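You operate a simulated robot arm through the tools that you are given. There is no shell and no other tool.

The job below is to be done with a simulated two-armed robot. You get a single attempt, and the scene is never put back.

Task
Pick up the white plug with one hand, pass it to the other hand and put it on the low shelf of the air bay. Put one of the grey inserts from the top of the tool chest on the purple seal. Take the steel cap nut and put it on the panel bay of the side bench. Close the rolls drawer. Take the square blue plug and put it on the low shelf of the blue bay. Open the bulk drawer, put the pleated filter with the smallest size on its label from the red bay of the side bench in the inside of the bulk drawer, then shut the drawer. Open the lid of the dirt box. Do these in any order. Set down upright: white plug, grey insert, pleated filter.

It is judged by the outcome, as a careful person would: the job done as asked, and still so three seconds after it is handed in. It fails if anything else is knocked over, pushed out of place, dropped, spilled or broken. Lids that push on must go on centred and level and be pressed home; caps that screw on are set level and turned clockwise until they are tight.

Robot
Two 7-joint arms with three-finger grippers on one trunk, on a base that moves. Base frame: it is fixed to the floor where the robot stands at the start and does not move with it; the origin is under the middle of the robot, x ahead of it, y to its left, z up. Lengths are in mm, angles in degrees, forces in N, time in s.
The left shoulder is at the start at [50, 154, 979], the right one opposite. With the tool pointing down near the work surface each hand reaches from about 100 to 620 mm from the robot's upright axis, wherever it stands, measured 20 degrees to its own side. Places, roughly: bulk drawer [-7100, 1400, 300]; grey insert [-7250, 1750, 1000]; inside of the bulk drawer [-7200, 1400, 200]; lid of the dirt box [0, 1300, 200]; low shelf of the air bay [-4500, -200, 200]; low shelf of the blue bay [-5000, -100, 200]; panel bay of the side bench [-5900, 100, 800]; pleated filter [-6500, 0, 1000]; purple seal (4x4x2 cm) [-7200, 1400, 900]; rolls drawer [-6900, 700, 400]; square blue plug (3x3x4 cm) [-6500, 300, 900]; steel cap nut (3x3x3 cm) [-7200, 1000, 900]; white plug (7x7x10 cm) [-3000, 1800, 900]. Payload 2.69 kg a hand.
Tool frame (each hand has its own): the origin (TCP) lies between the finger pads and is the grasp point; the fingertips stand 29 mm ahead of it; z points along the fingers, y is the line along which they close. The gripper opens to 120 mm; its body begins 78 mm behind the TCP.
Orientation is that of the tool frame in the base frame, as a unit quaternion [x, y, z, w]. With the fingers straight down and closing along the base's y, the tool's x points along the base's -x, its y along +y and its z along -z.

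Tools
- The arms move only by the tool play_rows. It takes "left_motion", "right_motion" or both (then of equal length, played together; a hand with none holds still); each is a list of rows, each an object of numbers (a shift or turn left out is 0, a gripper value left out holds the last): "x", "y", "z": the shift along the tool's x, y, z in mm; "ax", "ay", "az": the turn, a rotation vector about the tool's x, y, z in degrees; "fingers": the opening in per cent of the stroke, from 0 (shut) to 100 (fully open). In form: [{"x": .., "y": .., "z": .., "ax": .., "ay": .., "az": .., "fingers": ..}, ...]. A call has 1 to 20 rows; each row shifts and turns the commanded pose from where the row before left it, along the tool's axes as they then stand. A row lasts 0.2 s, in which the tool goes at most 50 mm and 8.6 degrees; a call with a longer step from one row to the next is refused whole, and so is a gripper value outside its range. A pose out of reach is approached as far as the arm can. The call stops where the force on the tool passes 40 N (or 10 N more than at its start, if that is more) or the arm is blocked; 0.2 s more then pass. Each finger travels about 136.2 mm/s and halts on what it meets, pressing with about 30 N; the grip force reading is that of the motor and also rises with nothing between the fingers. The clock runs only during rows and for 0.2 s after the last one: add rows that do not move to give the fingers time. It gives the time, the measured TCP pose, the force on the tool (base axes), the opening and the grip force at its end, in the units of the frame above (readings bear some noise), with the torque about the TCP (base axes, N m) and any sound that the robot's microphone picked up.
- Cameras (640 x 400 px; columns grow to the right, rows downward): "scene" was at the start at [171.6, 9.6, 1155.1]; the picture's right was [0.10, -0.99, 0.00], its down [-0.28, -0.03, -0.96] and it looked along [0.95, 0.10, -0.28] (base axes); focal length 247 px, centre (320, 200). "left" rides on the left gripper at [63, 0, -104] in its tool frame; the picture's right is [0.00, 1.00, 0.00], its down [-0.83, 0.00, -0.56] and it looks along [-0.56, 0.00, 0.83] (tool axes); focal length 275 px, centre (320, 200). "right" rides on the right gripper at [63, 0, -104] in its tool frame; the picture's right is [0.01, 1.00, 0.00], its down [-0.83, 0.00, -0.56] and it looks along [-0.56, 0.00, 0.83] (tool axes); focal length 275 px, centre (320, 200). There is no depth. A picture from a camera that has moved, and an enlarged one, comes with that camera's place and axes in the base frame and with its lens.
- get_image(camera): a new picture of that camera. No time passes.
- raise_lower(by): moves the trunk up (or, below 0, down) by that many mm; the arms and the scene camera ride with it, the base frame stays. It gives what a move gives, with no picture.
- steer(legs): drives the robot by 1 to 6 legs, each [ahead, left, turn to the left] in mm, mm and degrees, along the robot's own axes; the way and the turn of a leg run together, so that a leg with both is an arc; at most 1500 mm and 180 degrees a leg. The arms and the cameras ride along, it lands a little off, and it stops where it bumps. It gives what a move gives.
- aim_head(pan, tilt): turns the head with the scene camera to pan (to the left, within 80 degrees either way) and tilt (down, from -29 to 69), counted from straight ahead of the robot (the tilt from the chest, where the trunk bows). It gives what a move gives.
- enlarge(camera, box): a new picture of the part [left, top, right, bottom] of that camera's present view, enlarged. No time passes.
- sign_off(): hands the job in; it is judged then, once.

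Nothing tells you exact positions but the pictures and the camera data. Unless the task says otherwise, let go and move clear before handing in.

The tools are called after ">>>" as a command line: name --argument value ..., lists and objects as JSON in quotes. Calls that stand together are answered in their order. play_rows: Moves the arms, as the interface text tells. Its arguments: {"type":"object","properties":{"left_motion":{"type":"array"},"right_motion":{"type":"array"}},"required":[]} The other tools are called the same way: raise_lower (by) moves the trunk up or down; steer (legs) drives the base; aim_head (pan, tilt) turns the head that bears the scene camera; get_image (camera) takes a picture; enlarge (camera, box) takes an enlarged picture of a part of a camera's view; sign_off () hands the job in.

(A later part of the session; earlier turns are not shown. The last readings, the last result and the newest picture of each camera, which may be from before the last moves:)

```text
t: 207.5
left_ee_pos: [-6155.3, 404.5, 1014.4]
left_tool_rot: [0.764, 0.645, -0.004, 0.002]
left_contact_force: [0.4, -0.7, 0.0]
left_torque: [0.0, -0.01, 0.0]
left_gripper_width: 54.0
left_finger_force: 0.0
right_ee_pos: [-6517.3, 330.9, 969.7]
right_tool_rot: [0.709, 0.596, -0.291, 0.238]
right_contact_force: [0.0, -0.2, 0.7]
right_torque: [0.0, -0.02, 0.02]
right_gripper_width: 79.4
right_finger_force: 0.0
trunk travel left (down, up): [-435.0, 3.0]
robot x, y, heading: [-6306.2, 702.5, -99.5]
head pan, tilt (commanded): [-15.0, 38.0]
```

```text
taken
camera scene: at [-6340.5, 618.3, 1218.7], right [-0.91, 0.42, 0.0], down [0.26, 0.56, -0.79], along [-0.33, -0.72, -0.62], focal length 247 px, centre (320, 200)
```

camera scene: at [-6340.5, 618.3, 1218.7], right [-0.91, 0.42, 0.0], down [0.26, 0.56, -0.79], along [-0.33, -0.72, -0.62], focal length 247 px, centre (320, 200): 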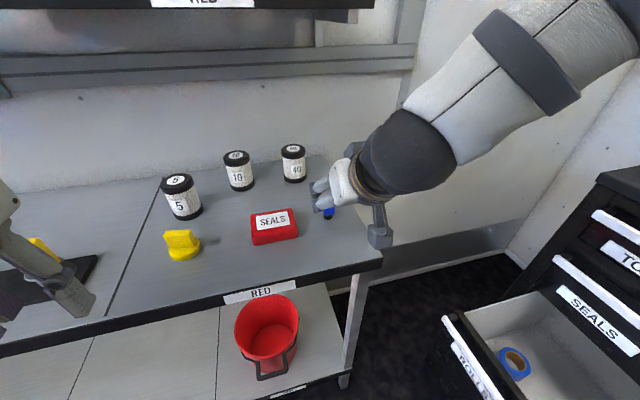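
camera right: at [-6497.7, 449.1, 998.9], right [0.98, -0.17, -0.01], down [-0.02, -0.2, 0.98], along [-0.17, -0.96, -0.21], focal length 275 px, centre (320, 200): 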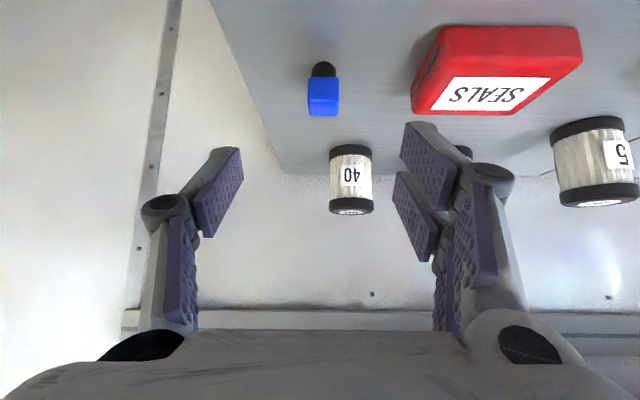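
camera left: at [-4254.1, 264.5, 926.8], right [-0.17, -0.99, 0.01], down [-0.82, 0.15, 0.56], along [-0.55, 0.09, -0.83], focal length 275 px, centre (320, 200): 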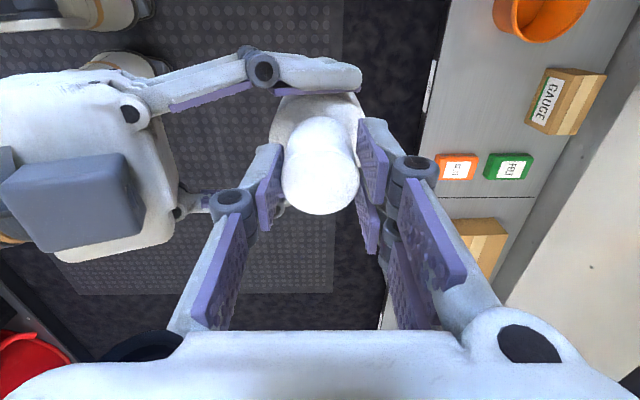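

>>> play_rows --right_motion '[{"x": 0.8, "y": 0.4, "z": 25, "fingers": 50}, {"x": 0.8, "y": 0.4, "z": 25}, {"x": 0.8, "y": 0.4, "z": 25}, {"x": 0.8, "y": 0.2, "z": 20}, {}]'

>>> get_image --camera "right"

>>> enlarge --camera "scene" --box '[240, 150, 400, 270]'

```text
t: 208.7
left_ee_pos: [-6155.9, 404.9, 1015.0]
left_tool_rot: [0.764, 0.645, -0.005, 0.002]
left_contact_force: [-0.5, -0.8, 0.3]
left_torque: [0.02, -0.03, 0.0]
left_gripper_width: 54.2
left_finger_force: 0.0
right_ee_pos: [-6530.2, 268.0, 900.3]
right_tool_rot: [0.709, 0.595, -0.292, 0.239]
right_contact_force: [0.0, -0.3, -0.7]
right_torque: [0.01, -0.02, 0.01]
right_gripper_width: 59.7
right_finger_force: 0.1
trunk travel left (down, up): [-435.0, 3.0]
robot x, y, heading: [-6307.4, 700.9, -99.9]
head pan, tilt (commanded): [-15.0, 38.0]
```

```text
taken
camera right: at [-6509.7, 385.1, 928.8], right [0.98, -0.17, -0.01], down [-0.02, -0.2, 0.98], along [-0.17, -0.96, -0.21], focal length 275 px, centre (320, 200)
```

right: 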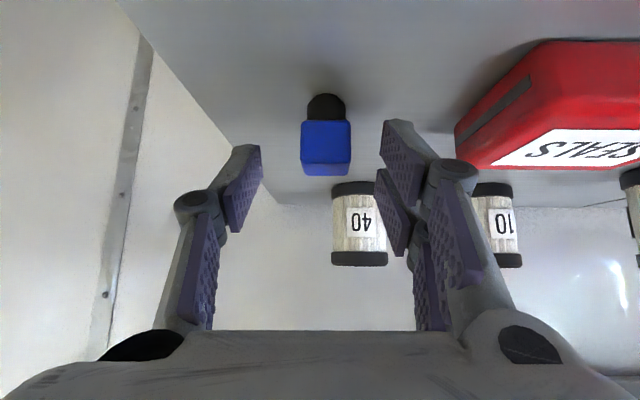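

```text
3.33 times, centred on (320, 210) of scene
camera zoom: at [-6340.8, 618.5, 1218.8], right [-0.91, 0.42, 0.0], down [0.26, 0.56, -0.79], along [-0.33, -0.72, -0.62], focal length 822 px, centre (320, 167)
```

zoom: 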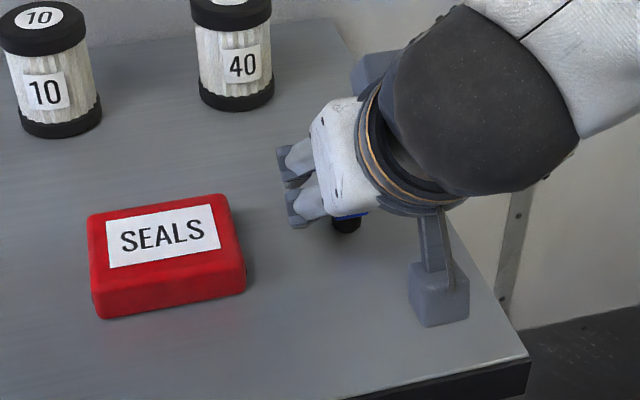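

>>> play_rows --right_motion '[{"x": -2.5, "y": 1.4, "z": 11.7}, {"x": -2.5, "y": 1.3, "z": 11.7}, {}, {"fingers": 0}, {"fingers": 0}, {"fingers": 0}, {"fingers": 0}]'

>>> get_image --camera "right"

```text
t: 210.3
left_ee_pos: [-6156.0, 404.5, 1015.1]
left_tool_rot: [0.764, 0.646, -0.004, 0.001]
left_contact_force: [-0.3, -0.7, -0.2]
left_torque: [-0.01, 0.01, 0.01]
left_gripper_width: 53.9
left_finger_force: 0.0
right_ee_pos: [-6531.9, 246.8, 886.1]
right_tool_rot: [0.709, 0.596, -0.292, 0.239]
right_contact_force: [-0.2, 0.6, 1.3]
right_torque: [-0.01, -0.04, -0.05]
right_gripper_width: 22.2
right_finger_force: 30.1
trunk travel left (down, up): [-435.0, 3.0]
robot x, y, heading: [-6305.8, 703.5, -99.8]
head pan, tilt (commanded): [-15.0, 38.0]
```

```text
taken
camera right: at [-6510.5, 365.3, 915.6], right [0.98, -0.17, -0.01], down [-0.02, -0.2, 0.98], along [-0.17, -0.96, -0.21], focal length 275 px, centre (320, 200)
```

right: 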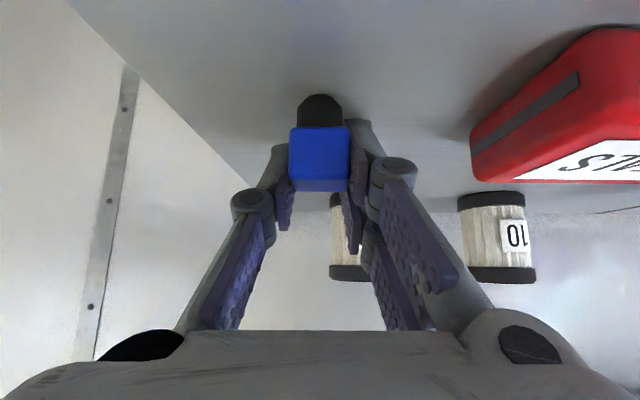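

Gripped (22 mm). Lifting and checking the hold.

>>> play_rows --right_motion '[{"x": -14, "z": -14.3}, {"x": -21, "z": -21.5}, {"x": -21, "z": -21.5}, {"x": -21, "z": -21.5}, {}]'

>>> get_image --camera "right"

>>> steer --legs '[[-450, 0, 0]]'

>>> get_image --camera "scene"

```text
t: 211.5
left_ee_pos: [-6156.7, 404.9, 1015.6]
left_tool_rot: [0.764, 0.645, -0.005, 0.002]
left_contact_force: [-0.3, 0.0, 0.8]
left_torque: [0.01, 0.04, 0.01]
left_gripper_width: 53.9
left_finger_force: 0.1
right_ee_pos: [-6529.1, 245.6, 995.8]
right_tool_rot: [0.709, 0.596, -0.292, 0.239]
right_contact_force: [0.8, 0.0, -0.5]
right_torque: [-0.02, 0.0, -0.02]
right_gripper_width: 22.5
right_finger_force: 30.0
trunk travel left (down, up): [-435.0, 3.0]
robot x, y, heading: [-6307.8, 699.8, -99.7]
head pan, tilt (commanded): [-15.0, 38.0]
```

```text
taken
camera right: at [-6508.6, 363.7, 1025.1], right [0.98, -0.17, -0.01], down [-0.02, -0.21, 0.98], along [-0.17, -0.96, -0.21], focal length 275 px, centre (320, 200)
```

right: 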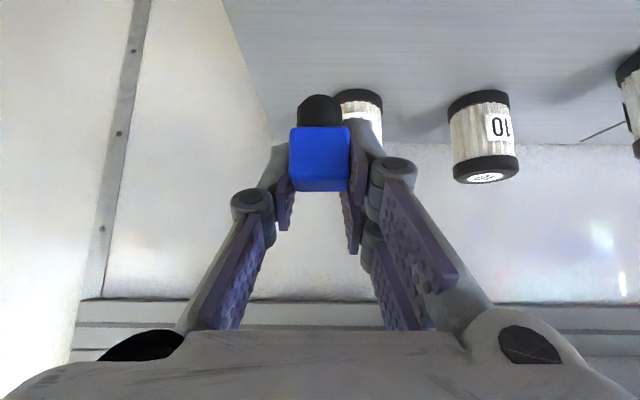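

```text
t: 214.2
left_ee_pos: [-6079.4, 852.8, 1015.9]
left_tool_rot: [0.767, 0.641, -0.005, 0.001]
left_contact_force: [-0.5, 1.2, 0.2]
left_torque: [0.01, 0.0, -0.04]
left_gripper_width: 53.8
left_finger_force: 0.1
right_ee_pos: [-6453.9, 698.0, 995.8]
right_tool_rot: [0.712, 0.593, -0.293, 0.237]
right_contact_force: [-0.6, 0.2, -0.2]
right_torque: [-0.02, 0.0, 0.0]
right_gripper_width: 22.0
right_finger_force: 29.9
trunk travel left (down, up): [-435.0, 3.0]
robot x, y, heading: [-6225.0, 1150.8, -100.3]
head pan, tilt (commanded): [-15.0, 38.0]
```

```text
taken
camera scene: at [-6261.7, 1068.2, 1218.7], right [-0.9, 0.43, 0.0], down [0.26, 0.56, -0.79], along [-0.34, -0.71, -0.62], focal length 247 px, centre (320, 200)
```

scene: 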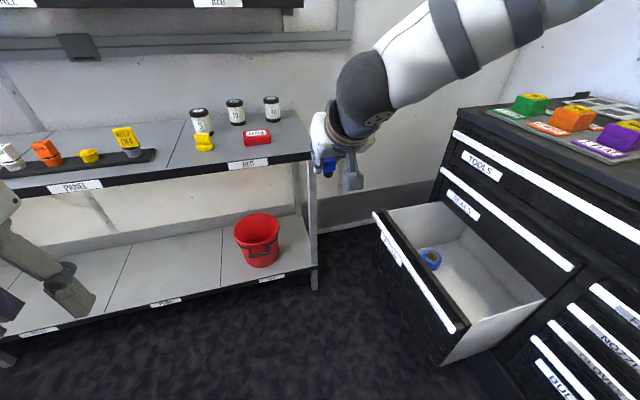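

The plug is held well. I'll drive back to the BLUE bay; its low shelf has a free strip in front of the BELT box at about (-4960,46).

>>> steer --legs '[[0, 0, 90], [1500, 0, 0], [0, 0, -90]]'

>>> aim_head --pan 0 --tilt 38

>>> get_image --camera "scene"

```text
t: 229.3
left_ee_pos: [-4591.2, 597.0, 1015.8]
left_tool_rot: [0.761, 0.649, -0.005, 0.001]
left_contact_force: [-0.3, 0.3, 0.2]
left_torque: [-0.02, 0.01, 0.03]
left_gripper_width: 53.8
left_finger_force: 0.1
right_ee_pos: [-4962.0, 432.6, 996.1]
right_tool_rot: [0.706, 0.6, -0.29, 0.241]
right_contact_force: [0.6, 0.9, -1.2]
right_torque: [0.0, 0.02, 0.04]
right_gripper_width: 22.2
right_finger_force: 29.6
trunk travel left (down, up): [-435.0, 3.0]
robot x, y, heading: [-4743.9, 896.7, -99.0]
head pan, tilt (commanded): [-15.0, 38.0]
```

```text
t: 230.1
left_ee_pos: [-4591.2, 596.8, 1015.7]
left_tool_rot: [0.76, 0.65, -0.004, 0.001]
left_contact_force: [-0.7, -0.7, 0.1]
left_torque: [-0.01, -0.01, -0.05]
left_gripper_width: 53.9
left_finger_force: 0.0
right_ee_pos: [-4961.1, 434.4, 994.9]
right_tool_rot: [0.705, 0.6, -0.291, 0.241]
right_contact_force: [-1.0, 0.3, 0.1]
right_torque: [-0.01, -0.01, 0.0]
right_gripper_width: 22.2
right_finger_force: 30.0
trunk travel left (down, up): [-435.0, 3.0]
robot x, y, heading: [-4743.4, 893.5, -99.2]
head pan, tilt (commanded): [0.0, 38.0]
```

```text
taken
camera scene: at [-4756.7, 801.5, 1218.7], right [-0.99, 0.16, 0.0], down [0.1, 0.61, -0.79], along [-0.13, -0.78, -0.62], focal length 247 px, centre (320, 200)
```

scene: 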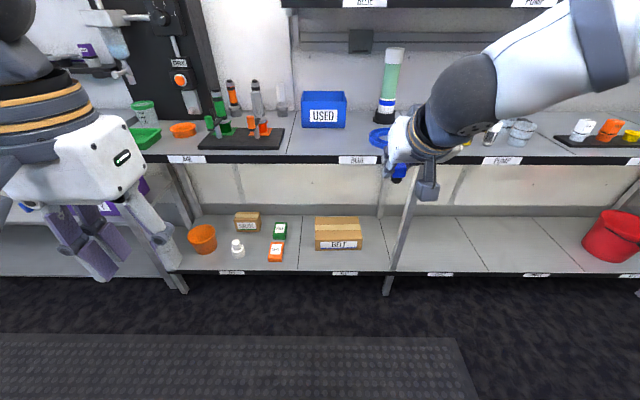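

>>> enlarge --camera "scene" --box '[250, 190, 430, 300]'

```text
3.56 times, centred on (340, 245) of scene
camera zoom: at [-4756.7, 801.5, 1218.7], right [-0.99, 0.16, 0.0], down [0.1, 0.61, -0.79], along [-0.13, -0.78, -0.62], focal length 877 px, centre (249, 40)
```

zoom: 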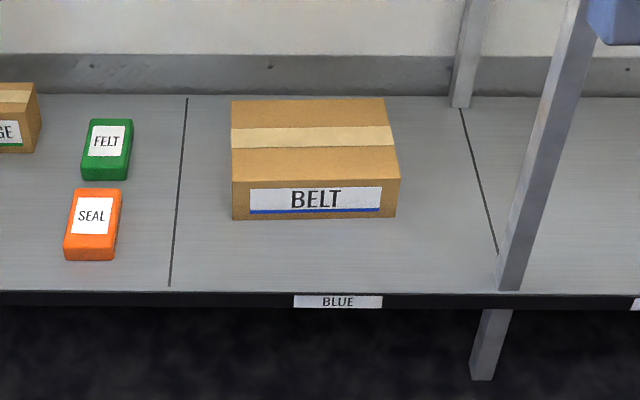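

Target spot set at (-4975,46), 56 mm inside the shelf edge and clear of the BELT box. Lowering trunk and hand while still in the aisle.

>>> raise_lower --by -400

>>> play_rows --right_motion '[{"x": 28.9, "z": 29.7}, {"x": 28.9, "z": 29.7}, {"x": 28.9, "z": 29.7}, {"x": 28.9, "z": 29.7}, {"x": 28.9, "z": 29.7}, {"x": 28.9, "z": 29.7}, {"x": 28.9, "z": 29.7}, {}]' --left_motion '[{"x": 30}, {"x": 30}, {}, {}, {}, {}, {}, {}]'

>>> get_image --camera "scene"

>>> get_image --camera "right"

```text
t: 233.9
left_ee_pos: [-4591.2, 595.9, 614.5]
left_tool_rot: [0.761, 0.649, -0.004, 0.001]
left_contact_force: [0.4, -0.5, -0.1]
left_torque: [-0.02, 0.01, -0.03]
left_gripper_width: 54.0
left_finger_force: 0.1
right_ee_pos: [-4961.6, 432.3, 596.8]
right_tool_rot: [0.705, 0.6, -0.291, 0.242]
right_contact_force: [0.1, 0.2, -0.6]
right_torque: [0.02, -0.01, 0.0]
right_gripper_width: 22.0
right_finger_force: 29.8
trunk travel left (down, up): [-35.0, 403.0]
robot x, y, heading: [-4745.2, 890.2, -99.0]
head pan, tilt (commanded): [0.0, 38.0]
```

```text
t: 235.7
left_ee_pos: [-4587.5, 641.3, 642.7]
left_tool_rot: [0.76, 0.65, -0.006, 0.001]
left_contact_force: [-0.4, 0.5, -0.2]
left_torque: [-0.03, 0.02, 0.0]
left_gripper_width: 54.0
left_finger_force: 0.1
left hand out of reach, approached as far as the arm can: row 1, 2
right_ee_pos: [-4962.8, 428.0, 307.7]
right_tool_rot: [0.705, 0.601, -0.29, 0.241]
right_contact_force: [0.4, 0.2, -0.7]
right_torque: [0.01, 0.01, -0.01]
right_gripper_width: 22.2
right_finger_force: 30.0
right hand out of reach, approached as far as the arm can: row 2
trunk travel left (down, up): [-35.0, 403.0]
robot x, y, heading: [-4745.3, 888.6, -99.0]
head pan, tilt (commanded): [0.0, 38.0]
```

```text
taken
camera scene: at [-4783.9, 630.9, 782.8], right [-0.99, 0.16, 0.0], down [0.1, 0.61, -0.79], along [-0.12, -0.78, -0.62], focal length 247 px, centre (320, 200)
```

scene: 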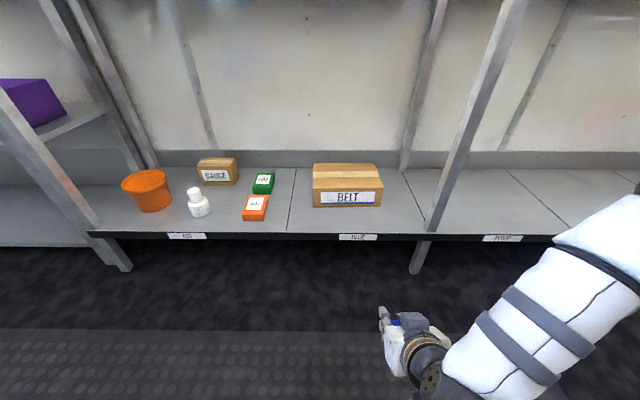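

```text
taken
camera right: at [-4943.5, 547.1, 336.4], right [0.99, -0.16, -0.01], down [-0.02, -0.21, 0.98], along [-0.16, -0.97, -0.21], focal length 275 px, centre (320, 200)
```

right: 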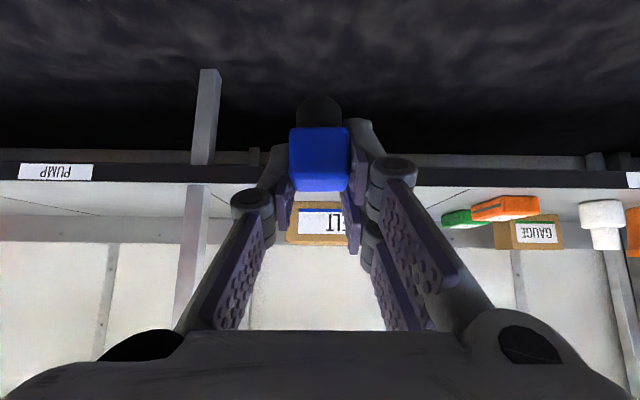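

The forearm swings out to the right and the bench leg there could be close, so I'll choose a spot further left on the BLUE shelf (x≈-4850) and bring the hand to my centre line first.

>>> play_rows --right_motion '[{"y": 30}, {"y": 30}, {"y": 30}, {"y": 30}, {}]'

>>> aim_head --pan -15 --tilt 38

>>> get_image --camera "scene"

```text
t: 236.9
left_ee_pos: [-4586.6, 641.3, 641.7]
left_tool_rot: [0.761, 0.649, -0.004, 0.001]
left_contact_force: [-0.4, 0.2, -0.3]
left_torque: [0.03, 0.03, 0.04]
left_gripper_width: 53.9
left_finger_force: 0.1
right_ee_pos: [-4844.7, 408.3, 304.7]
right_tool_rot: [0.706, 0.6, -0.29, 0.241]
right_contact_force: [0.3, 0.4, -0.1]
right_torque: [-0.01, -0.02, 0.03]
right_gripper_width: 22.3
right_finger_force: 30.0
trunk travel left (down, up): [-35.0, 403.0]
robot x, y, heading: [-4743.1, 891.0, -99.1]
head pan, tilt (commanded): [0.0, 38.0]
```

```text
t: 237.7
left_ee_pos: [-4587.0, 641.1, 642.4]
left_tool_rot: [0.761, 0.649, -0.005, 0.001]
left_contact_force: [-0.2, -0.4, 0.4]
left_torque: [-0.02, 0.02, 0.01]
left_gripper_width: 54.1
left_finger_force: 0.1
right_ee_pos: [-4845.7, 408.0, 306.0]
right_tool_rot: [0.705, 0.6, -0.291, 0.241]
right_contact_force: [-0.2, -0.1, -0.6]
right_torque: [-0.04, 0.01, 0.02]
right_gripper_width: 22.2
right_finger_force: 30.4
trunk travel left (down, up): [-35.0, 403.0]
robot x, y, heading: [-4745.9, 890.8, -99.0]
head pan, tilt (commanded): [-15.0, 38.0]
```

```text
taken
camera scene: at [-4805.5, 637.4, 782.8], right [-0.91, 0.41, 0.0], down [0.25, 0.56, -0.79], along [-0.32, -0.72, -0.62], focal length 247 px, centre (320, 200)
```

scene: 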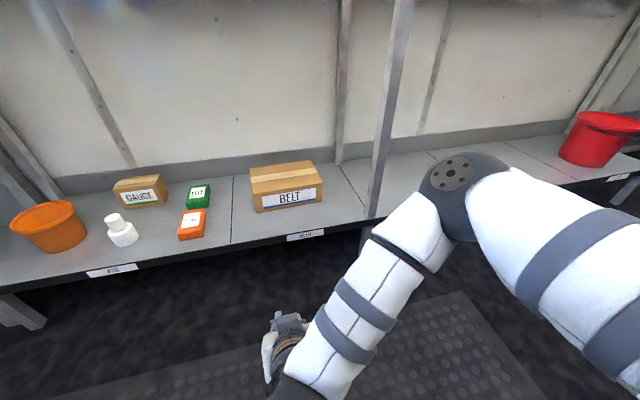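

Elbow now at about L -240, z 614: it will pass under the bench top with the leg ≈90 mm away. Driving in by stages.

>>> steer --legs '[[0, 64, 0], [260, 0, 0]]'

>>> get_image --camera "scene"

>>> get_image --camera "right"

```text
t: 240.3
left_ee_pos: [-4566.5, 377.0, 642.8]
left_tool_rot: [0.76, 0.65, -0.004, 0.001]
left_contact_force: [0.0, -0.9, -0.1]
left_torque: [0.01, 0.02, -0.03]
left_gripper_width: 54.0
left_finger_force: 0.0
right_ee_pos: [-4823.9, 144.9, 305.3]
right_tool_rot: [0.706, 0.6, -0.29, 0.24]
right_contact_force: [0.1, 0.2, -0.4]
right_torque: [0.05, -0.02, -0.01]
right_gripper_width: 22.4
right_finger_force: 30.0
trunk travel left (down, up): [-35.0, 403.0]
robot x, y, heading: [-4719.8, 629.5, -99.2]
head pan, tilt (commanded): [-15.0, 38.0]
```

```text
taken
camera scene: at [-4784.0, 373.6, 782.8], right [-0.91, 0.41, 0.0], down [0.25, 0.56, -0.79], along [-0.32, -0.72, -0.62], focal length 247 px, centre (320, 200)
```

scene: 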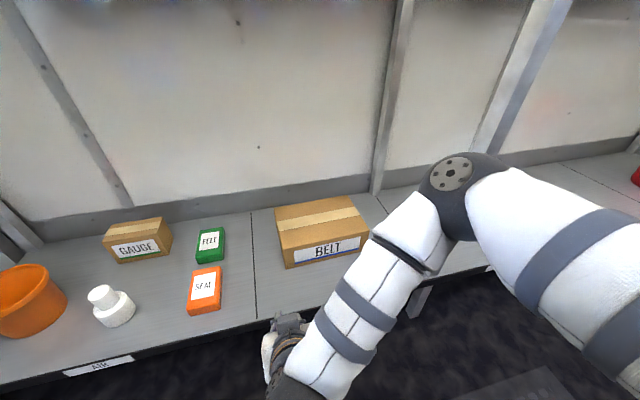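

```text
taken
camera right: at [-4804.0, 262.9, 334.2], right [0.99, -0.16, -0.01], down [-0.02, -0.21, 0.98], along [-0.16, -0.97, -0.21], focal length 275 px, centre (320, 200)
```

right: 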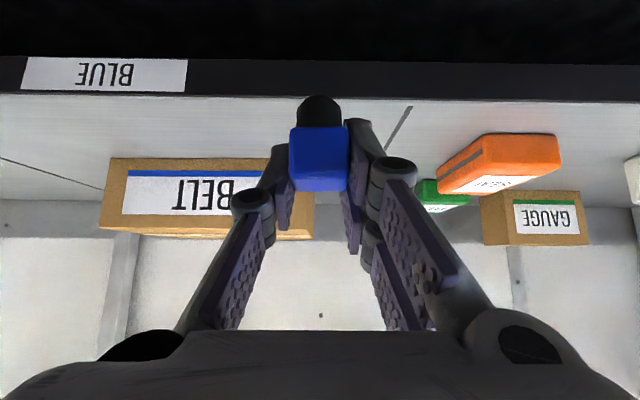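

>>> steer --legs '[[122, 0, 0]]'

>>> get_image --camera "scene"

>>> get_image --camera "right"

```text
t: 241.6
left_ee_pos: [-4584.8, 255.2, 643.0]
left_tool_rot: [0.76, 0.649, -0.004, 0.001]
left_contact_force: [0.5, 0.2, 0.2]
left_torque: [-0.02, -0.03, 0.01]
left_gripper_width: 53.9
left_finger_force: 0.2
right_ee_pos: [-4843.8, 21.3, 303.5]
right_tool_rot: [0.706, 0.6, -0.29, 0.24]
right_contact_force: [-0.7, -0.8, -0.4]
right_torque: [0.02, -0.01, 0.04]
right_gripper_width: 22.1
right_finger_force: 30.4
trunk travel left (down, up): [-35.0, 403.0]
robot x, y, heading: [-4746.4, 506.2, -99.2]
head pan, tilt (commanded): [-15.0, 38.0]
```

```text
taken
camera scene: at [-4803.8, 250.4, 782.8], right [-0.91, 0.41, 0.0], down [0.25, 0.56, -0.79], along [-0.32, -0.72, -0.62], focal length 247 px, centre (320, 200)
```

scene: 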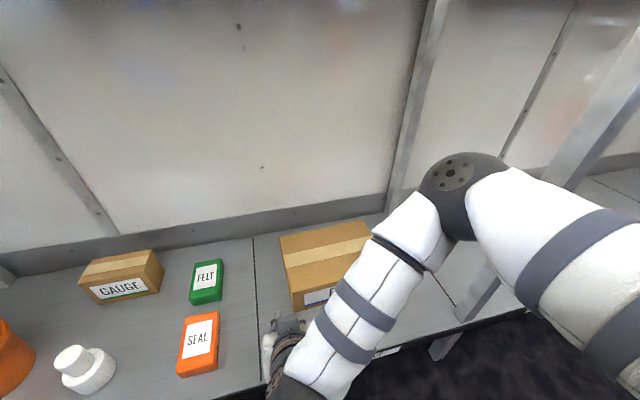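

```text
taken
camera right: at [-4823.7, 139.8, 334.2], right [0.99, -0.16, -0.01], down [-0.02, -0.21, 0.98], along [-0.16, -0.97, -0.21], focal length 275 px, centre (320, 200)
```

right: 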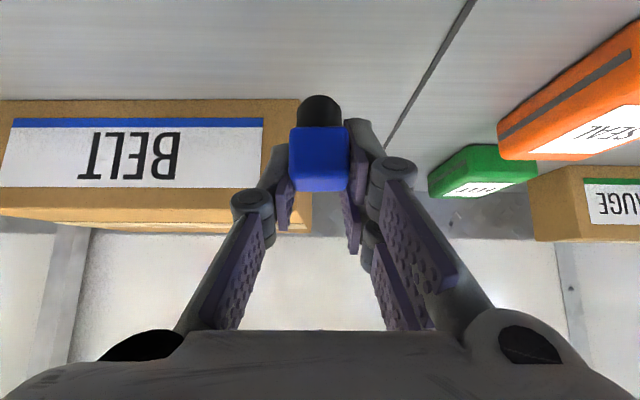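

>>> play_rows --right_motion '[{"x": 12.5, "z": 12.9}, {"x": 12.5, "z": 12.9}, {}]'

>>> play_rows --right_motion '[{"x": 2.1, "z": 2.15}, {"x": 2.1, "z": 2.15}, {}]'

>>> get_image --camera "right"

```text
t: 242.4
left_ee_pos: [-4585.8, 255.4, 641.8]
left_tool_rot: [0.76, 0.649, -0.005, 0.002]
left_contact_force: [0.1, -0.4, 0.6]
left_torque: [0.02, 0.01, 0.06]
left_gripper_width: 54.2
left_finger_force: 0.1
right_ee_pos: [-4844.9, 21.9, 269.2]
right_tool_rot: [0.705, 0.6, -0.29, 0.242]
right_contact_force: [-0.1, 0.6, -0.4]
right_torque: [0.03, -0.01, 0.02]
right_gripper_width: 21.8
right_finger_force: 29.9
trunk travel left (down, up): [-35.0, 403.0]
robot x, y, heading: [-4743.9, 502.7, -98.9]
head pan, tilt (commanded): [-15.0, 38.0]
```

```text
t: 243.2
left_ee_pos: [-4585.9, 254.5, 642.1]
left_tool_rot: [0.76, 0.649, -0.004, 0.002]
left_contact_force: [0.4, 0.2, -0.5]
left_torque: [0.04, -0.01, -0.01]
left_gripper_width: 53.8
left_finger_force: 0.0
right_ee_pos: [-4844.0, 21.0, 262.9]
right_tool_rot: [0.706, 0.6, -0.29, 0.241]
right_contact_force: [0.0, -0.1, -0.4]
right_torque: [0.02, -0.01, 0.01]
right_gripper_width: 22.2
right_finger_force: 29.7
trunk travel left (down, up): [-35.0, 403.0]
robot x, y, heading: [-4746.1, 504.9, -99.2]
head pan, tilt (commanded): [-15.0, 38.0]
```

```text
taken
camera right: at [-4824.6, 139.7, 291.9], right [0.99, -0.16, -0.01], down [-0.02, -0.21, 0.98], along [-0.16, -0.97, -0.21], focal length 275 px, centre (320, 200)
```

right: 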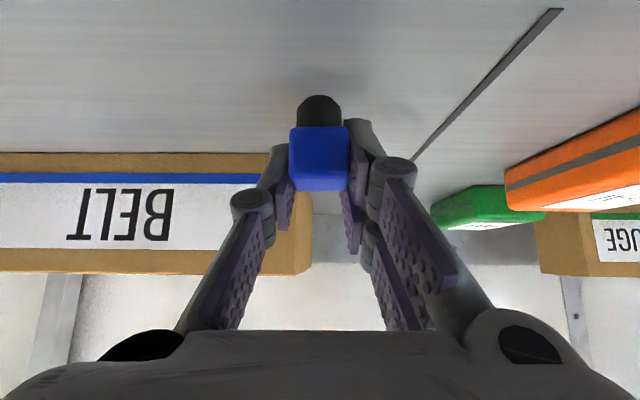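

>>> play_rows --right_motion '[{"x": 1.4, "z": 1.43}, {"x": 1.4, "z": 1.43}, {}]'

```text
t: 244.0
left_ee_pos: [-4584.2, 254.4, 641.3]
left_tool_rot: [0.76, 0.65, -0.004, 0.002]
left_contact_force: [0.2, 0.0, -0.7]
left_torque: [0.01, 0.02, 0.04]
left_gripper_width: 54.2
left_finger_force: 0.1
right_ee_pos: [-4844.5, 21.9, 258.6]
right_tool_rot: [0.706, 0.6, -0.29, 0.241]
right_contact_force: [0.1, 1.2, -1.1]
right_torque: [-0.01, -0.02, 0.0]
right_gripper_width: 22.4
right_finger_force: 30.1
trunk travel left (down, up): [-35.0, 403.0]
robot x, y, heading: [-4742.6, 506.2, -99.1]
head pan, tilt (commanded): [-15.0, 38.0]
```

>>> play_rows --right_motion '[{"x": 1.4, "z": 1.43}, {"x": 1.4, "z": 1.43}, {}]'

>>> enlarge --camera "right" --box '[240, 60, 420, 200]'

```text
t: 244.8
left_ee_pos: [-4586.1, 255.3, 642.5]
left_tool_rot: [0.761, 0.649, -0.004, 0.001]
left_contact_force: [0.0, -0.3, -0.1]
left_torque: [-0.01, -0.01, 0.0]
left_gripper_width: 54.1
left_finger_force: 0.0
right_ee_pos: [-4844.3, 21.5, 255.8]
right_tool_rot: [0.705, 0.599, -0.292, 0.242]
right_contact_force: [-0.4, 3.0, 18.5]
right_torque: [0.22, -0.04, 0.03]
right_gripper_width: 21.8
right_finger_force: 30.5
trunk travel left (down, up): [-35.0, 403.0]
robot x, y, heading: [-4743.9, 506.6, -99.3]
head pan, tilt (commanded): [-15.0, 38.0]
```

```text
2.86 times, centred on (330, 130) of right
camera zoom: at [-4824.1, 139.6, 285.5], right [0.99, -0.16, -0.01], down [-0.02, -0.2, 0.98], along [-0.16, -0.97, -0.2], focal length 786 px, centre (291, 400)
```

zoom: 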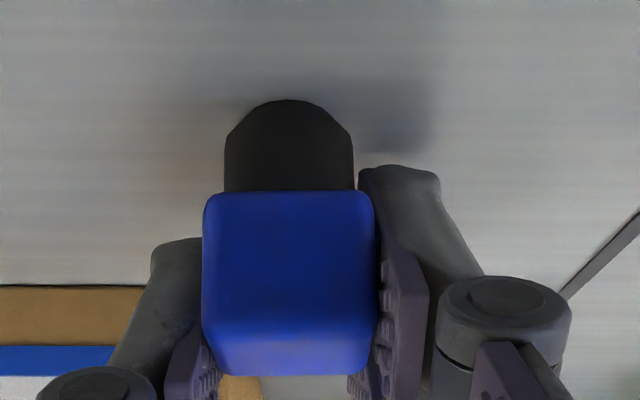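

Contact at z≈216. Releasing and withdrawing.

>>> play_rows --right_motion '[{"x": -0.9, "z": -0.9}, {"fingers": 30}, {"fingers": 42}, {"fingers": 42}, {"z": -15}, {"z": -25}, {"z": -35}, {"z": -35}, {}]'

>>> get_image --camera "right"

>>> get_image --camera "scene"

```text
t: 246.8
left_ee_pos: [-4585.4, 255.1, 643.1]
left_tool_rot: [0.76, 0.649, -0.005, 0.001]
left_contact_force: [0.4, 0.4, 0.1]
left_torque: [-0.01, 0.01, -0.01]
left_gripper_width: 53.9
left_finger_force: 0.0
right_ee_pos: [-4831.7, 98.6, 334.9]
right_tool_rot: [0.706, 0.6, -0.29, 0.24]
right_contact_force: [-0.2, -0.6, -0.2]
right_torque: [0.02, -0.02, -0.01]
right_gripper_width: 50.3
right_finger_force: 0.1
trunk travel left (down, up): [-35.0, 403.0]
robot x, y, heading: [-4742.6, 509.3, -99.4]
head pan, tilt (commanded): [-15.0, 38.0]
```

```text
taken
camera right: at [-4812.4, 215.8, 364.4], right [0.99, -0.16, -0.01], down [-0.02, -0.21, 0.98], along [-0.16, -0.97, -0.21], focal length 275 px, centre (320, 200)
```

right: 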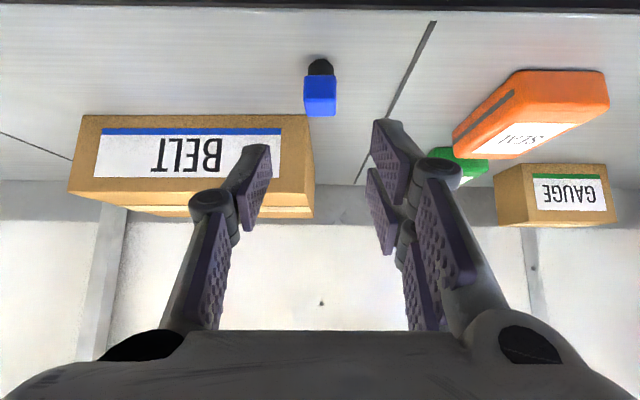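

```text
taken
camera scene: at [-4803.8, 250.4, 782.8], right [-0.91, 0.41, 0.0], down [0.25, 0.56, -0.79], along [-0.32, -0.72, -0.62], focal length 247 px, centre (320, 200)
```

scene: 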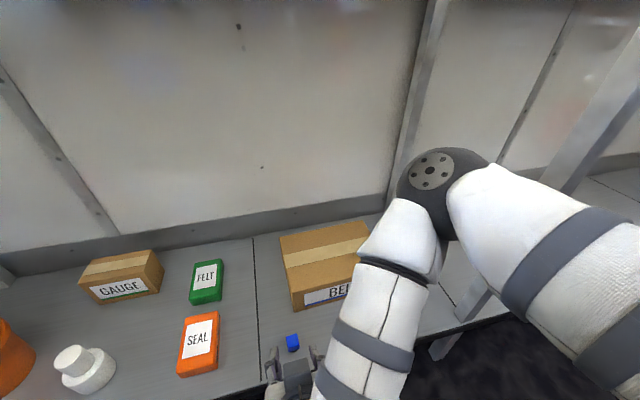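

The blue plug stands on the BLUE low shelf. Backing out straight and standing up.

>>> steer --legs '[[-400, 0, -0.6]]'

>>> raise_lower --by 400

>>> play_rows --right_motion '[{"x": -20, "y": -25, "z": -20, "ay": 7.4}, {"x": -20, "y": -25, "z": -20, "ay": 7.4}, {"x": -20, "y": -25, "z": -20, "ay": 7.4}, {"x": -10, "y": -25, "z": -30, "ay": 7.4}, {"x": 10, "y": -25, "z": -30, "ay": 7.4}, {"x": 20, "y": -25, "z": -30, "ay": 7.3}, {"x": 25, "z": -30}, {"x": 25, "z": -30}, {}]'

>>> get_image --camera "scene"

```text
t: 249.2
left_ee_pos: [-4522.6, 645.0, 641.1]
left_tool_rot: [0.763, 0.646, -0.005, 0.002]
left_contact_force: [-0.3, 0.2, -0.6]
left_torque: [-0.04, 0.01, -0.01]
left_gripper_width: 54.1
left_finger_force: 0.0
right_ee_pos: [-4770.3, 490.0, 335.3]
right_tool_rot: [0.708, 0.597, -0.291, 0.24]
right_contact_force: [-0.2, 0.0, 0.2]
right_torque: [-0.03, -0.04, 0.01]
right_gripper_width: 50.5
right_finger_force: 0.1
trunk travel left (down, up): [-35.0, 403.0]
robot x, y, heading: [-4676.8, 895.9, -99.6]
head pan, tilt (commanded): [-15.0, 38.0]
```

```text
t: 253.1
left_ee_pos: [-4523.0, 644.1, 1042.3]
left_tool_rot: [0.763, 0.646, -0.004, 0.0]
left_contact_force: [0.1, -0.8, -0.8]
left_torque: [0.0, 0.01, 0.04]
left_gripper_width: 54.2
left_finger_force: 0.1
right_ee_pos: [-4770.8, 489.3, 733.7]
right_tool_rot: [0.709, 0.597, -0.291, 0.237]
right_contact_force: [0.1, -0.1, -0.3]
right_torque: [0.0, -0.04, 0.0]
right_gripper_width: 50.6
right_finger_force: 0.0
trunk travel left (down, up): [-435.0, 3.0]
robot x, y, heading: [-4679.2, 895.9, -99.8]
head pan, tilt (commanded): [-15.0, 38.0]
```

```text
t: 255.1
left_ee_pos: [-4523.4, 643.4, 1042.5]
left_tool_rot: [0.763, 0.647, -0.004, 0.001]
left_contact_force: [-0.8, -0.5, -0.4]
left_torque: [0.03, 0.02, 0.02]
left_gripper_width: 54.1
left_finger_force: 0.1
right_ee_pos: [-4903.0, 596.4, 966.2]
right_tool_rot: [0.766, 0.643, -0.002, -0.004]
right_contact_force: [0.4, -0.7, 0.0]
right_torque: [0.0, -0.02, 0.03]
right_gripper_width: 50.7
right_finger_force: 0.1
trunk travel left (down, up): [-435.0, 3.0]
robot x, y, heading: [-4676.5, 894.7, -99.6]
head pan, tilt (commanded): [-15.0, 38.0]
```

```text
taken
camera scene: at [-4712.6, 811.8, 1218.6], right [-0.91, 0.42, 0.0], down [0.26, 0.56, -0.79], along [-0.33, -0.72, -0.62], focal length 247 px, centre (320, 200)
```

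scene: 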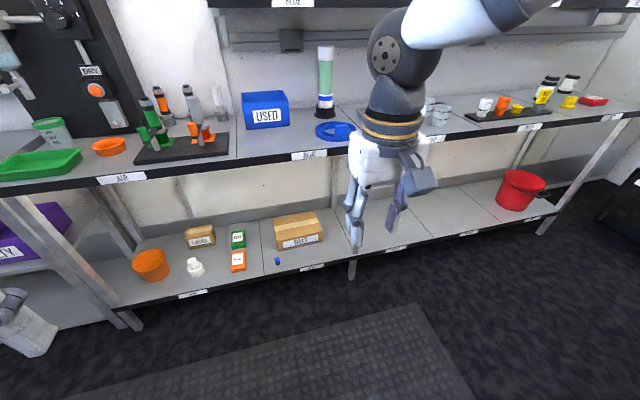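

Both shelf placements look right. Now to the tool chest: drive along the aisle facing it.

>>> steer --legs '[[0, 0, -90], [1450, 0, 0]]'

>>> aim_head --pan 0 --tilt 25

>>> get_image --camera "scene"

```text
t: 266.2
left_ee_pos: [-6362.3, 1055.4, 1041.5]
left_tool_rot: [0.994, -0.106, -0.004, -0.002]
left_contact_force: [-0.3, 0.1, 0.5]
left_torque: [0.02, -0.01, -0.01]
left_gripper_width: 54.0
left_finger_force: 0.1
right_ee_pos: [-6394.2, 1436.3, 964.9]
right_tool_rot: [0.994, -0.11, 0.001, -0.005]
right_contact_force: [0.9, 0.1, -0.2]
right_torque: [-0.01, 0.01, 0.0]
right_gripper_width: 50.5
right_finger_force: 0.1
trunk travel left (down, up): [-435.0, 3.0]
robot x, y, heading: [-6103.4, 1198.2, 167.9]
head pan, tilt (commanded): [-15.0, 38.0]
```

```text
t: 267.0
left_ee_pos: [-6362.7, 1054.2, 1042.6]
left_tool_rot: [0.994, -0.107, -0.004, -0.003]
left_contact_force: [-0.4, 0.5, 0.2]
left_torque: [0.02, 0.01, 0.0]
left_gripper_width: 54.2
left_finger_force: 0.2
right_ee_pos: [-6394.0, 1436.4, 965.4]
right_tool_rot: [0.994, -0.111, 0.0, -0.004]
right_contact_force: [0.3, 0.6, -0.5]
right_torque: [-0.02, -0.01, 0.01]
right_gripper_width: 50.7
right_finger_force: 0.0
trunk travel left (down, up): [-435.0, 3.0]
robot x, y, heading: [-6102.2, 1197.3, 168.0]
head pan, tilt (commanded): [0.0, 25.0]
```

```text
taken
camera scene: at [-6197.6, 1217.6, 1239.0], right [0.21, 0.98, 0.0], down [0.41, -0.09, -0.91], along [-0.89, 0.19, -0.42], focal length 247 px, centre (320, 200)
```

scene: 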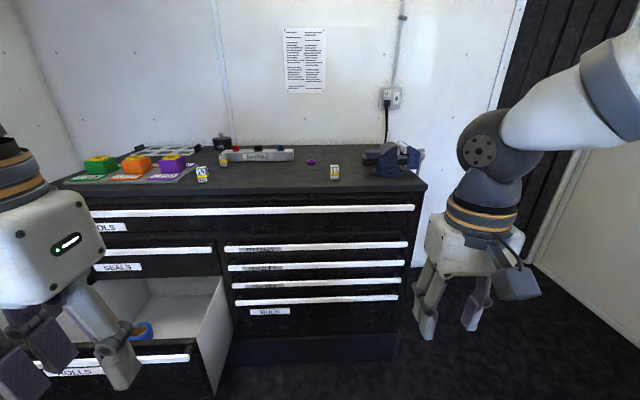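

>>> enlarge --camera "scene" --box '[60, 125, 260, 225]'

>>> enlarge --camera "scene" --box '[200, 120, 440, 220]'

>>> enlarge --camera "scene" --box '[40, 230, 440, 400]'

```text
3.20 times, centred on (160, 175) of scene
camera zoom: at [-6197.6, 1217.6, 1239.0], right [0.21, 0.98, 0.0], down [0.41, -0.09, -0.91], along [-0.89, 0.19, -0.42], focal length 790 px, centre (832, 280)
```

zoom: 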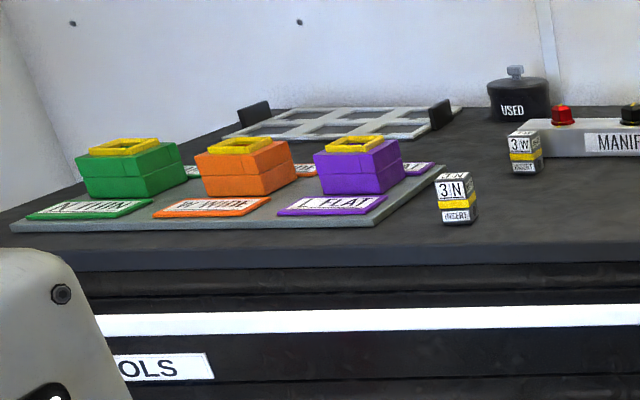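

```text
2.67 times, centred on (320, 170) of scene
camera zoom: at [-6197.6, 1217.6, 1239.0], right [0.21, 0.98, 0.0], down [0.41, -0.09, -0.91], along [-0.89, 0.19, -0.42], focal length 658 px, centre (320, 280)
```

zoom: 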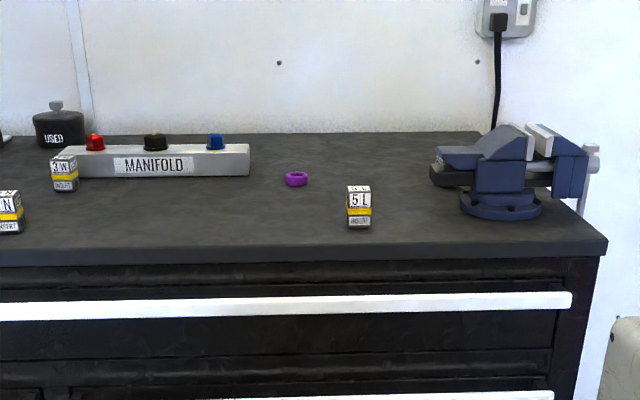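

```text
1.60 times, centred on (240, 315) of scene
camera zoom: at [-6197.6, 1217.6, 1239.0], right [0.21, 0.98, 0.0], down [0.41, -0.09, -0.91], along [-0.89, 0.19, -0.42], focal length 395 px, centre (448, 16)
```

zoom: 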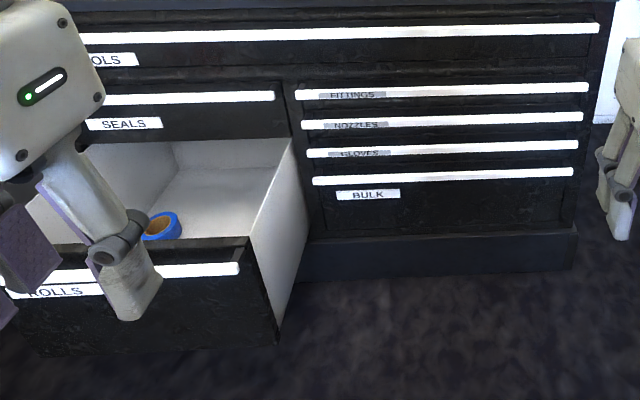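

I see inserts labelled 3N, 3W, 5L, a purple ring seal, a manifold, and a vise. I'd like a closer look at the vise region and the small parts, so I'll move nearer on the right side of the chest.

>>> steer --legs '[[0, -250, 2], [200, 0, 0]]'

>>> aim_head --pan 0 --tilt 25

>>> get_image --camera "scene"

>>> enlarge --camera "scene" --box '[250, 110, 450, 230]'

>>> enlarge --camera "scene" --box '[50, 110, 250, 230]'

```text
t: 270.7
left_ee_pos: [-6504.6, 1329.1, 1041.1]
left_tool_rot: [0.996, -0.089, -0.004, -0.002]
left_contact_force: [-0.9, 0.2, 0.8]
left_torque: [0.0, -0.03, 0.02]
left_gripper_width: 54.1
left_finger_force: 0.1
right_ee_pos: [-6549.1, 1711.5, 965.5]
right_tool_rot: [0.996, -0.092, 0.0, -0.005]
right_contact_force: [-0.2, 0.3, 0.0]
right_torque: [-0.02, -0.01, -0.02]
right_gripper_width: 50.5
right_finger_force: 0.1
trunk travel left (down, up): [-435.0, 3.0]
robot x, y, heading: [-6250.5, 1478.7, 169.7]
head pan, tilt (commanded): [0.0, 25.0]
```

```text
t: 271.3
left_ee_pos: [-6504.2, 1329.3, 1041.6]
left_tool_rot: [0.996, -0.088, -0.004, -0.002]
left_contact_force: [0.2, 0.3, -0.1]
left_torque: [0.04, -0.02, 0.01]
left_gripper_width: 54.3
left_finger_force: 0.0
right_ee_pos: [-6549.4, 1710.8, 965.5]
right_tool_rot: [0.996, -0.092, 0.001, -0.004]
right_contact_force: [0.4, -1.0, -0.3]
right_torque: [-0.01, 0.0, -0.02]
right_gripper_width: 50.2
right_finger_force: 0.0
trunk travel left (down, up): [-435.0, 3.0]
robot x, y, heading: [-6250.8, 1481.8, 169.9]
head pan, tilt (commanded): [0.0, 25.0]
```

```text
taken
camera scene: at [-6345.0, 1498.5, 1239.0], right [0.18, 0.98, 0.0], down [0.42, -0.07, -0.91], along [-0.89, 0.16, -0.42], focal length 247 px, centre (320, 200)
```

scene: 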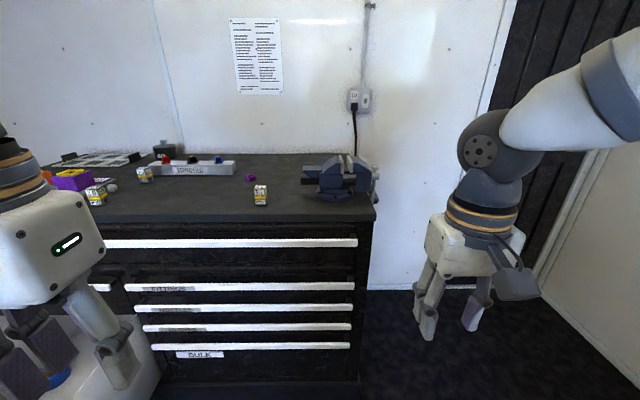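

```text
3.20 times, centred on (350, 170) of scene
camera zoom: at [-6345.0, 1498.5, 1239.0], right [0.18, 0.98, 0.0], down [0.42, -0.07, -0.91], along [-0.89, 0.16, -0.42], focal length 790 px, centre (224, 296)
```

zoom: 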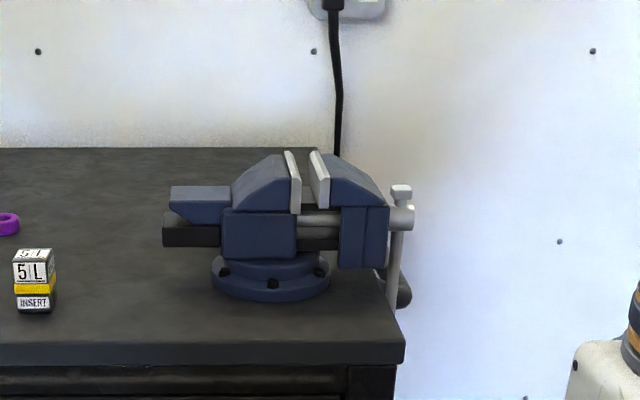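

```text
3.20 times, centred on (150, 170) of scene
camera zoom: at [-6345.0, 1498.5, 1239.0], right [0.18, 0.98, 0.0], down [0.42, -0.07, -0.91], along [-0.89, 0.16, -0.42], focal length 790 px, centre (864, 296)
```

zoom: 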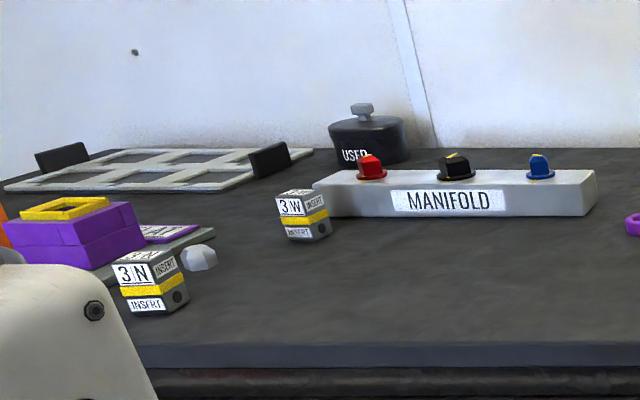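

>>> enlarge --camera "scene" --box '[295, 140, 385, 210]'

>>> steer --legs '[[250, 0, 0]]'

>>> aim_head --pan -5 --tilt 30

>>> get_image --camera "scene"

>>> enlarge --camera "scene" --box '[280, 110, 400, 210]'

```text
5.71 times, centred on (340, 175) of scene
camera zoom: at [-6345.0, 1498.5, 1239.0], right [0.18, 0.98, 0.0], down [0.42, -0.07, -0.91], along [-0.89, 0.16, -0.42], focal length 1410 px, centre (206, 343)
```

zoom: 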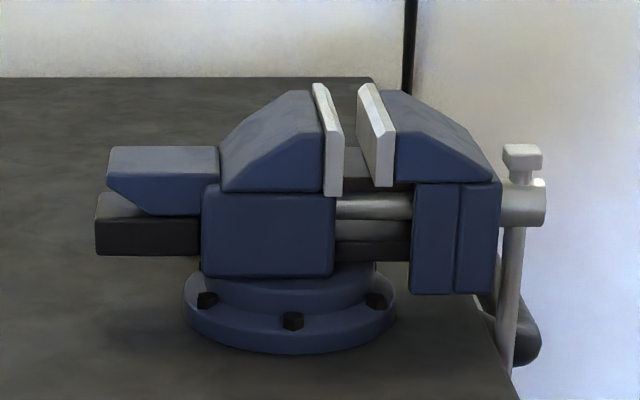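

```text
t: 273.1
left_ee_pos: [-6746.2, 1373.0, 1042.0]
left_tool_rot: [0.996, -0.088, -0.004, -0.002]
left_contact_force: [0.1, 0.3, 0.4]
left_torque: [-0.02, -0.03, -0.03]
left_gripper_width: 54.2
left_finger_force: 0.1
right_ee_pos: [-6790.5, 1754.5, 966.3]
right_tool_rot: [0.996, -0.092, 0.0, -0.004]
right_contact_force: [-0.2, 0.3, 0.0]
right_torque: [0.0, -0.01, 0.0]
right_gripper_width: 50.6
right_finger_force: 0.1
trunk travel left (down, up): [-435.0, 3.0]
robot x, y, heading: [-6493.2, 1520.9, 170.0]
head pan, tilt (commanded): [0.0, 25.0]
```

```text
t: 273.8
left_ee_pos: [-6745.0, 1372.3, 1042.1]
left_tool_rot: [0.996, -0.088, -0.004, -0.002]
left_contact_force: [0.0, 0.4, 0.8]
left_torque: [0.04, -0.01, 0.01]
left_gripper_width: 54.0
left_finger_force: 0.2
right_ee_pos: [-6789.7, 1754.7, 966.2]
right_tool_rot: [0.996, -0.091, 0.0, -0.004]
right_contact_force: [0.1, -0.7, 0.0]
right_torque: [0.02, 0.01, 0.01]
right_gripper_width: 50.6
right_finger_force: 0.1
trunk travel left (down, up): [-435.0, 3.0]
robot x, y, heading: [-6491.4, 1525.1, 169.7]
head pan, tilt (commanded): [-5.0, 30.0]
```

```text
taken
camera scene: at [-6582.8, 1549.3, 1231.1], right [0.26, 0.97, 0.0], down [0.48, -0.13, -0.87], along [-0.84, 0.23, -0.5], focal length 247 px, centre (320, 200)
```

scene: 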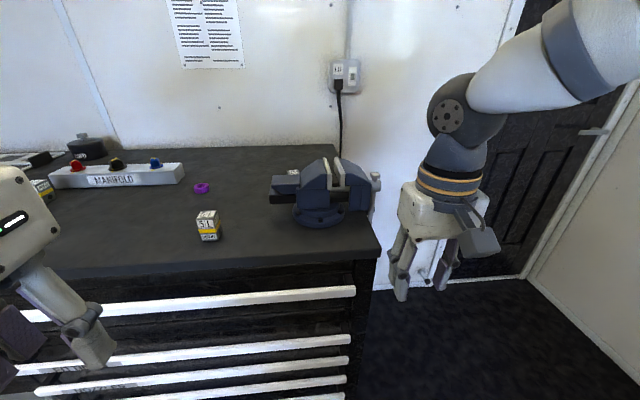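

```text
4.00 times, centred on (340, 160) of scene
camera zoom: at [-6582.8, 1549.3, 1231.1], right [0.26, 0.97, 0.0], down [0.48, -0.13, -0.87], along [-0.84, 0.23, -0.5], focal length 987 px, centre (240, 360)
```

zoom: 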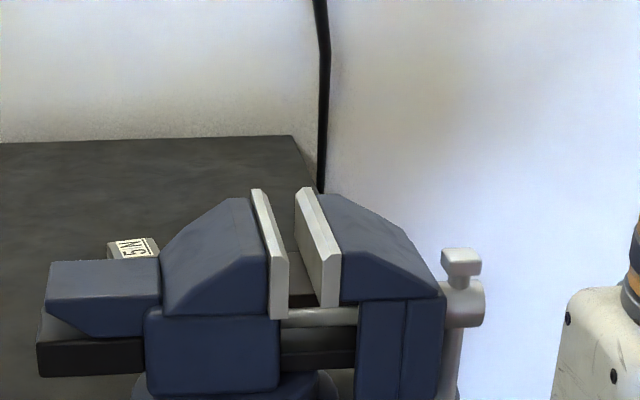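

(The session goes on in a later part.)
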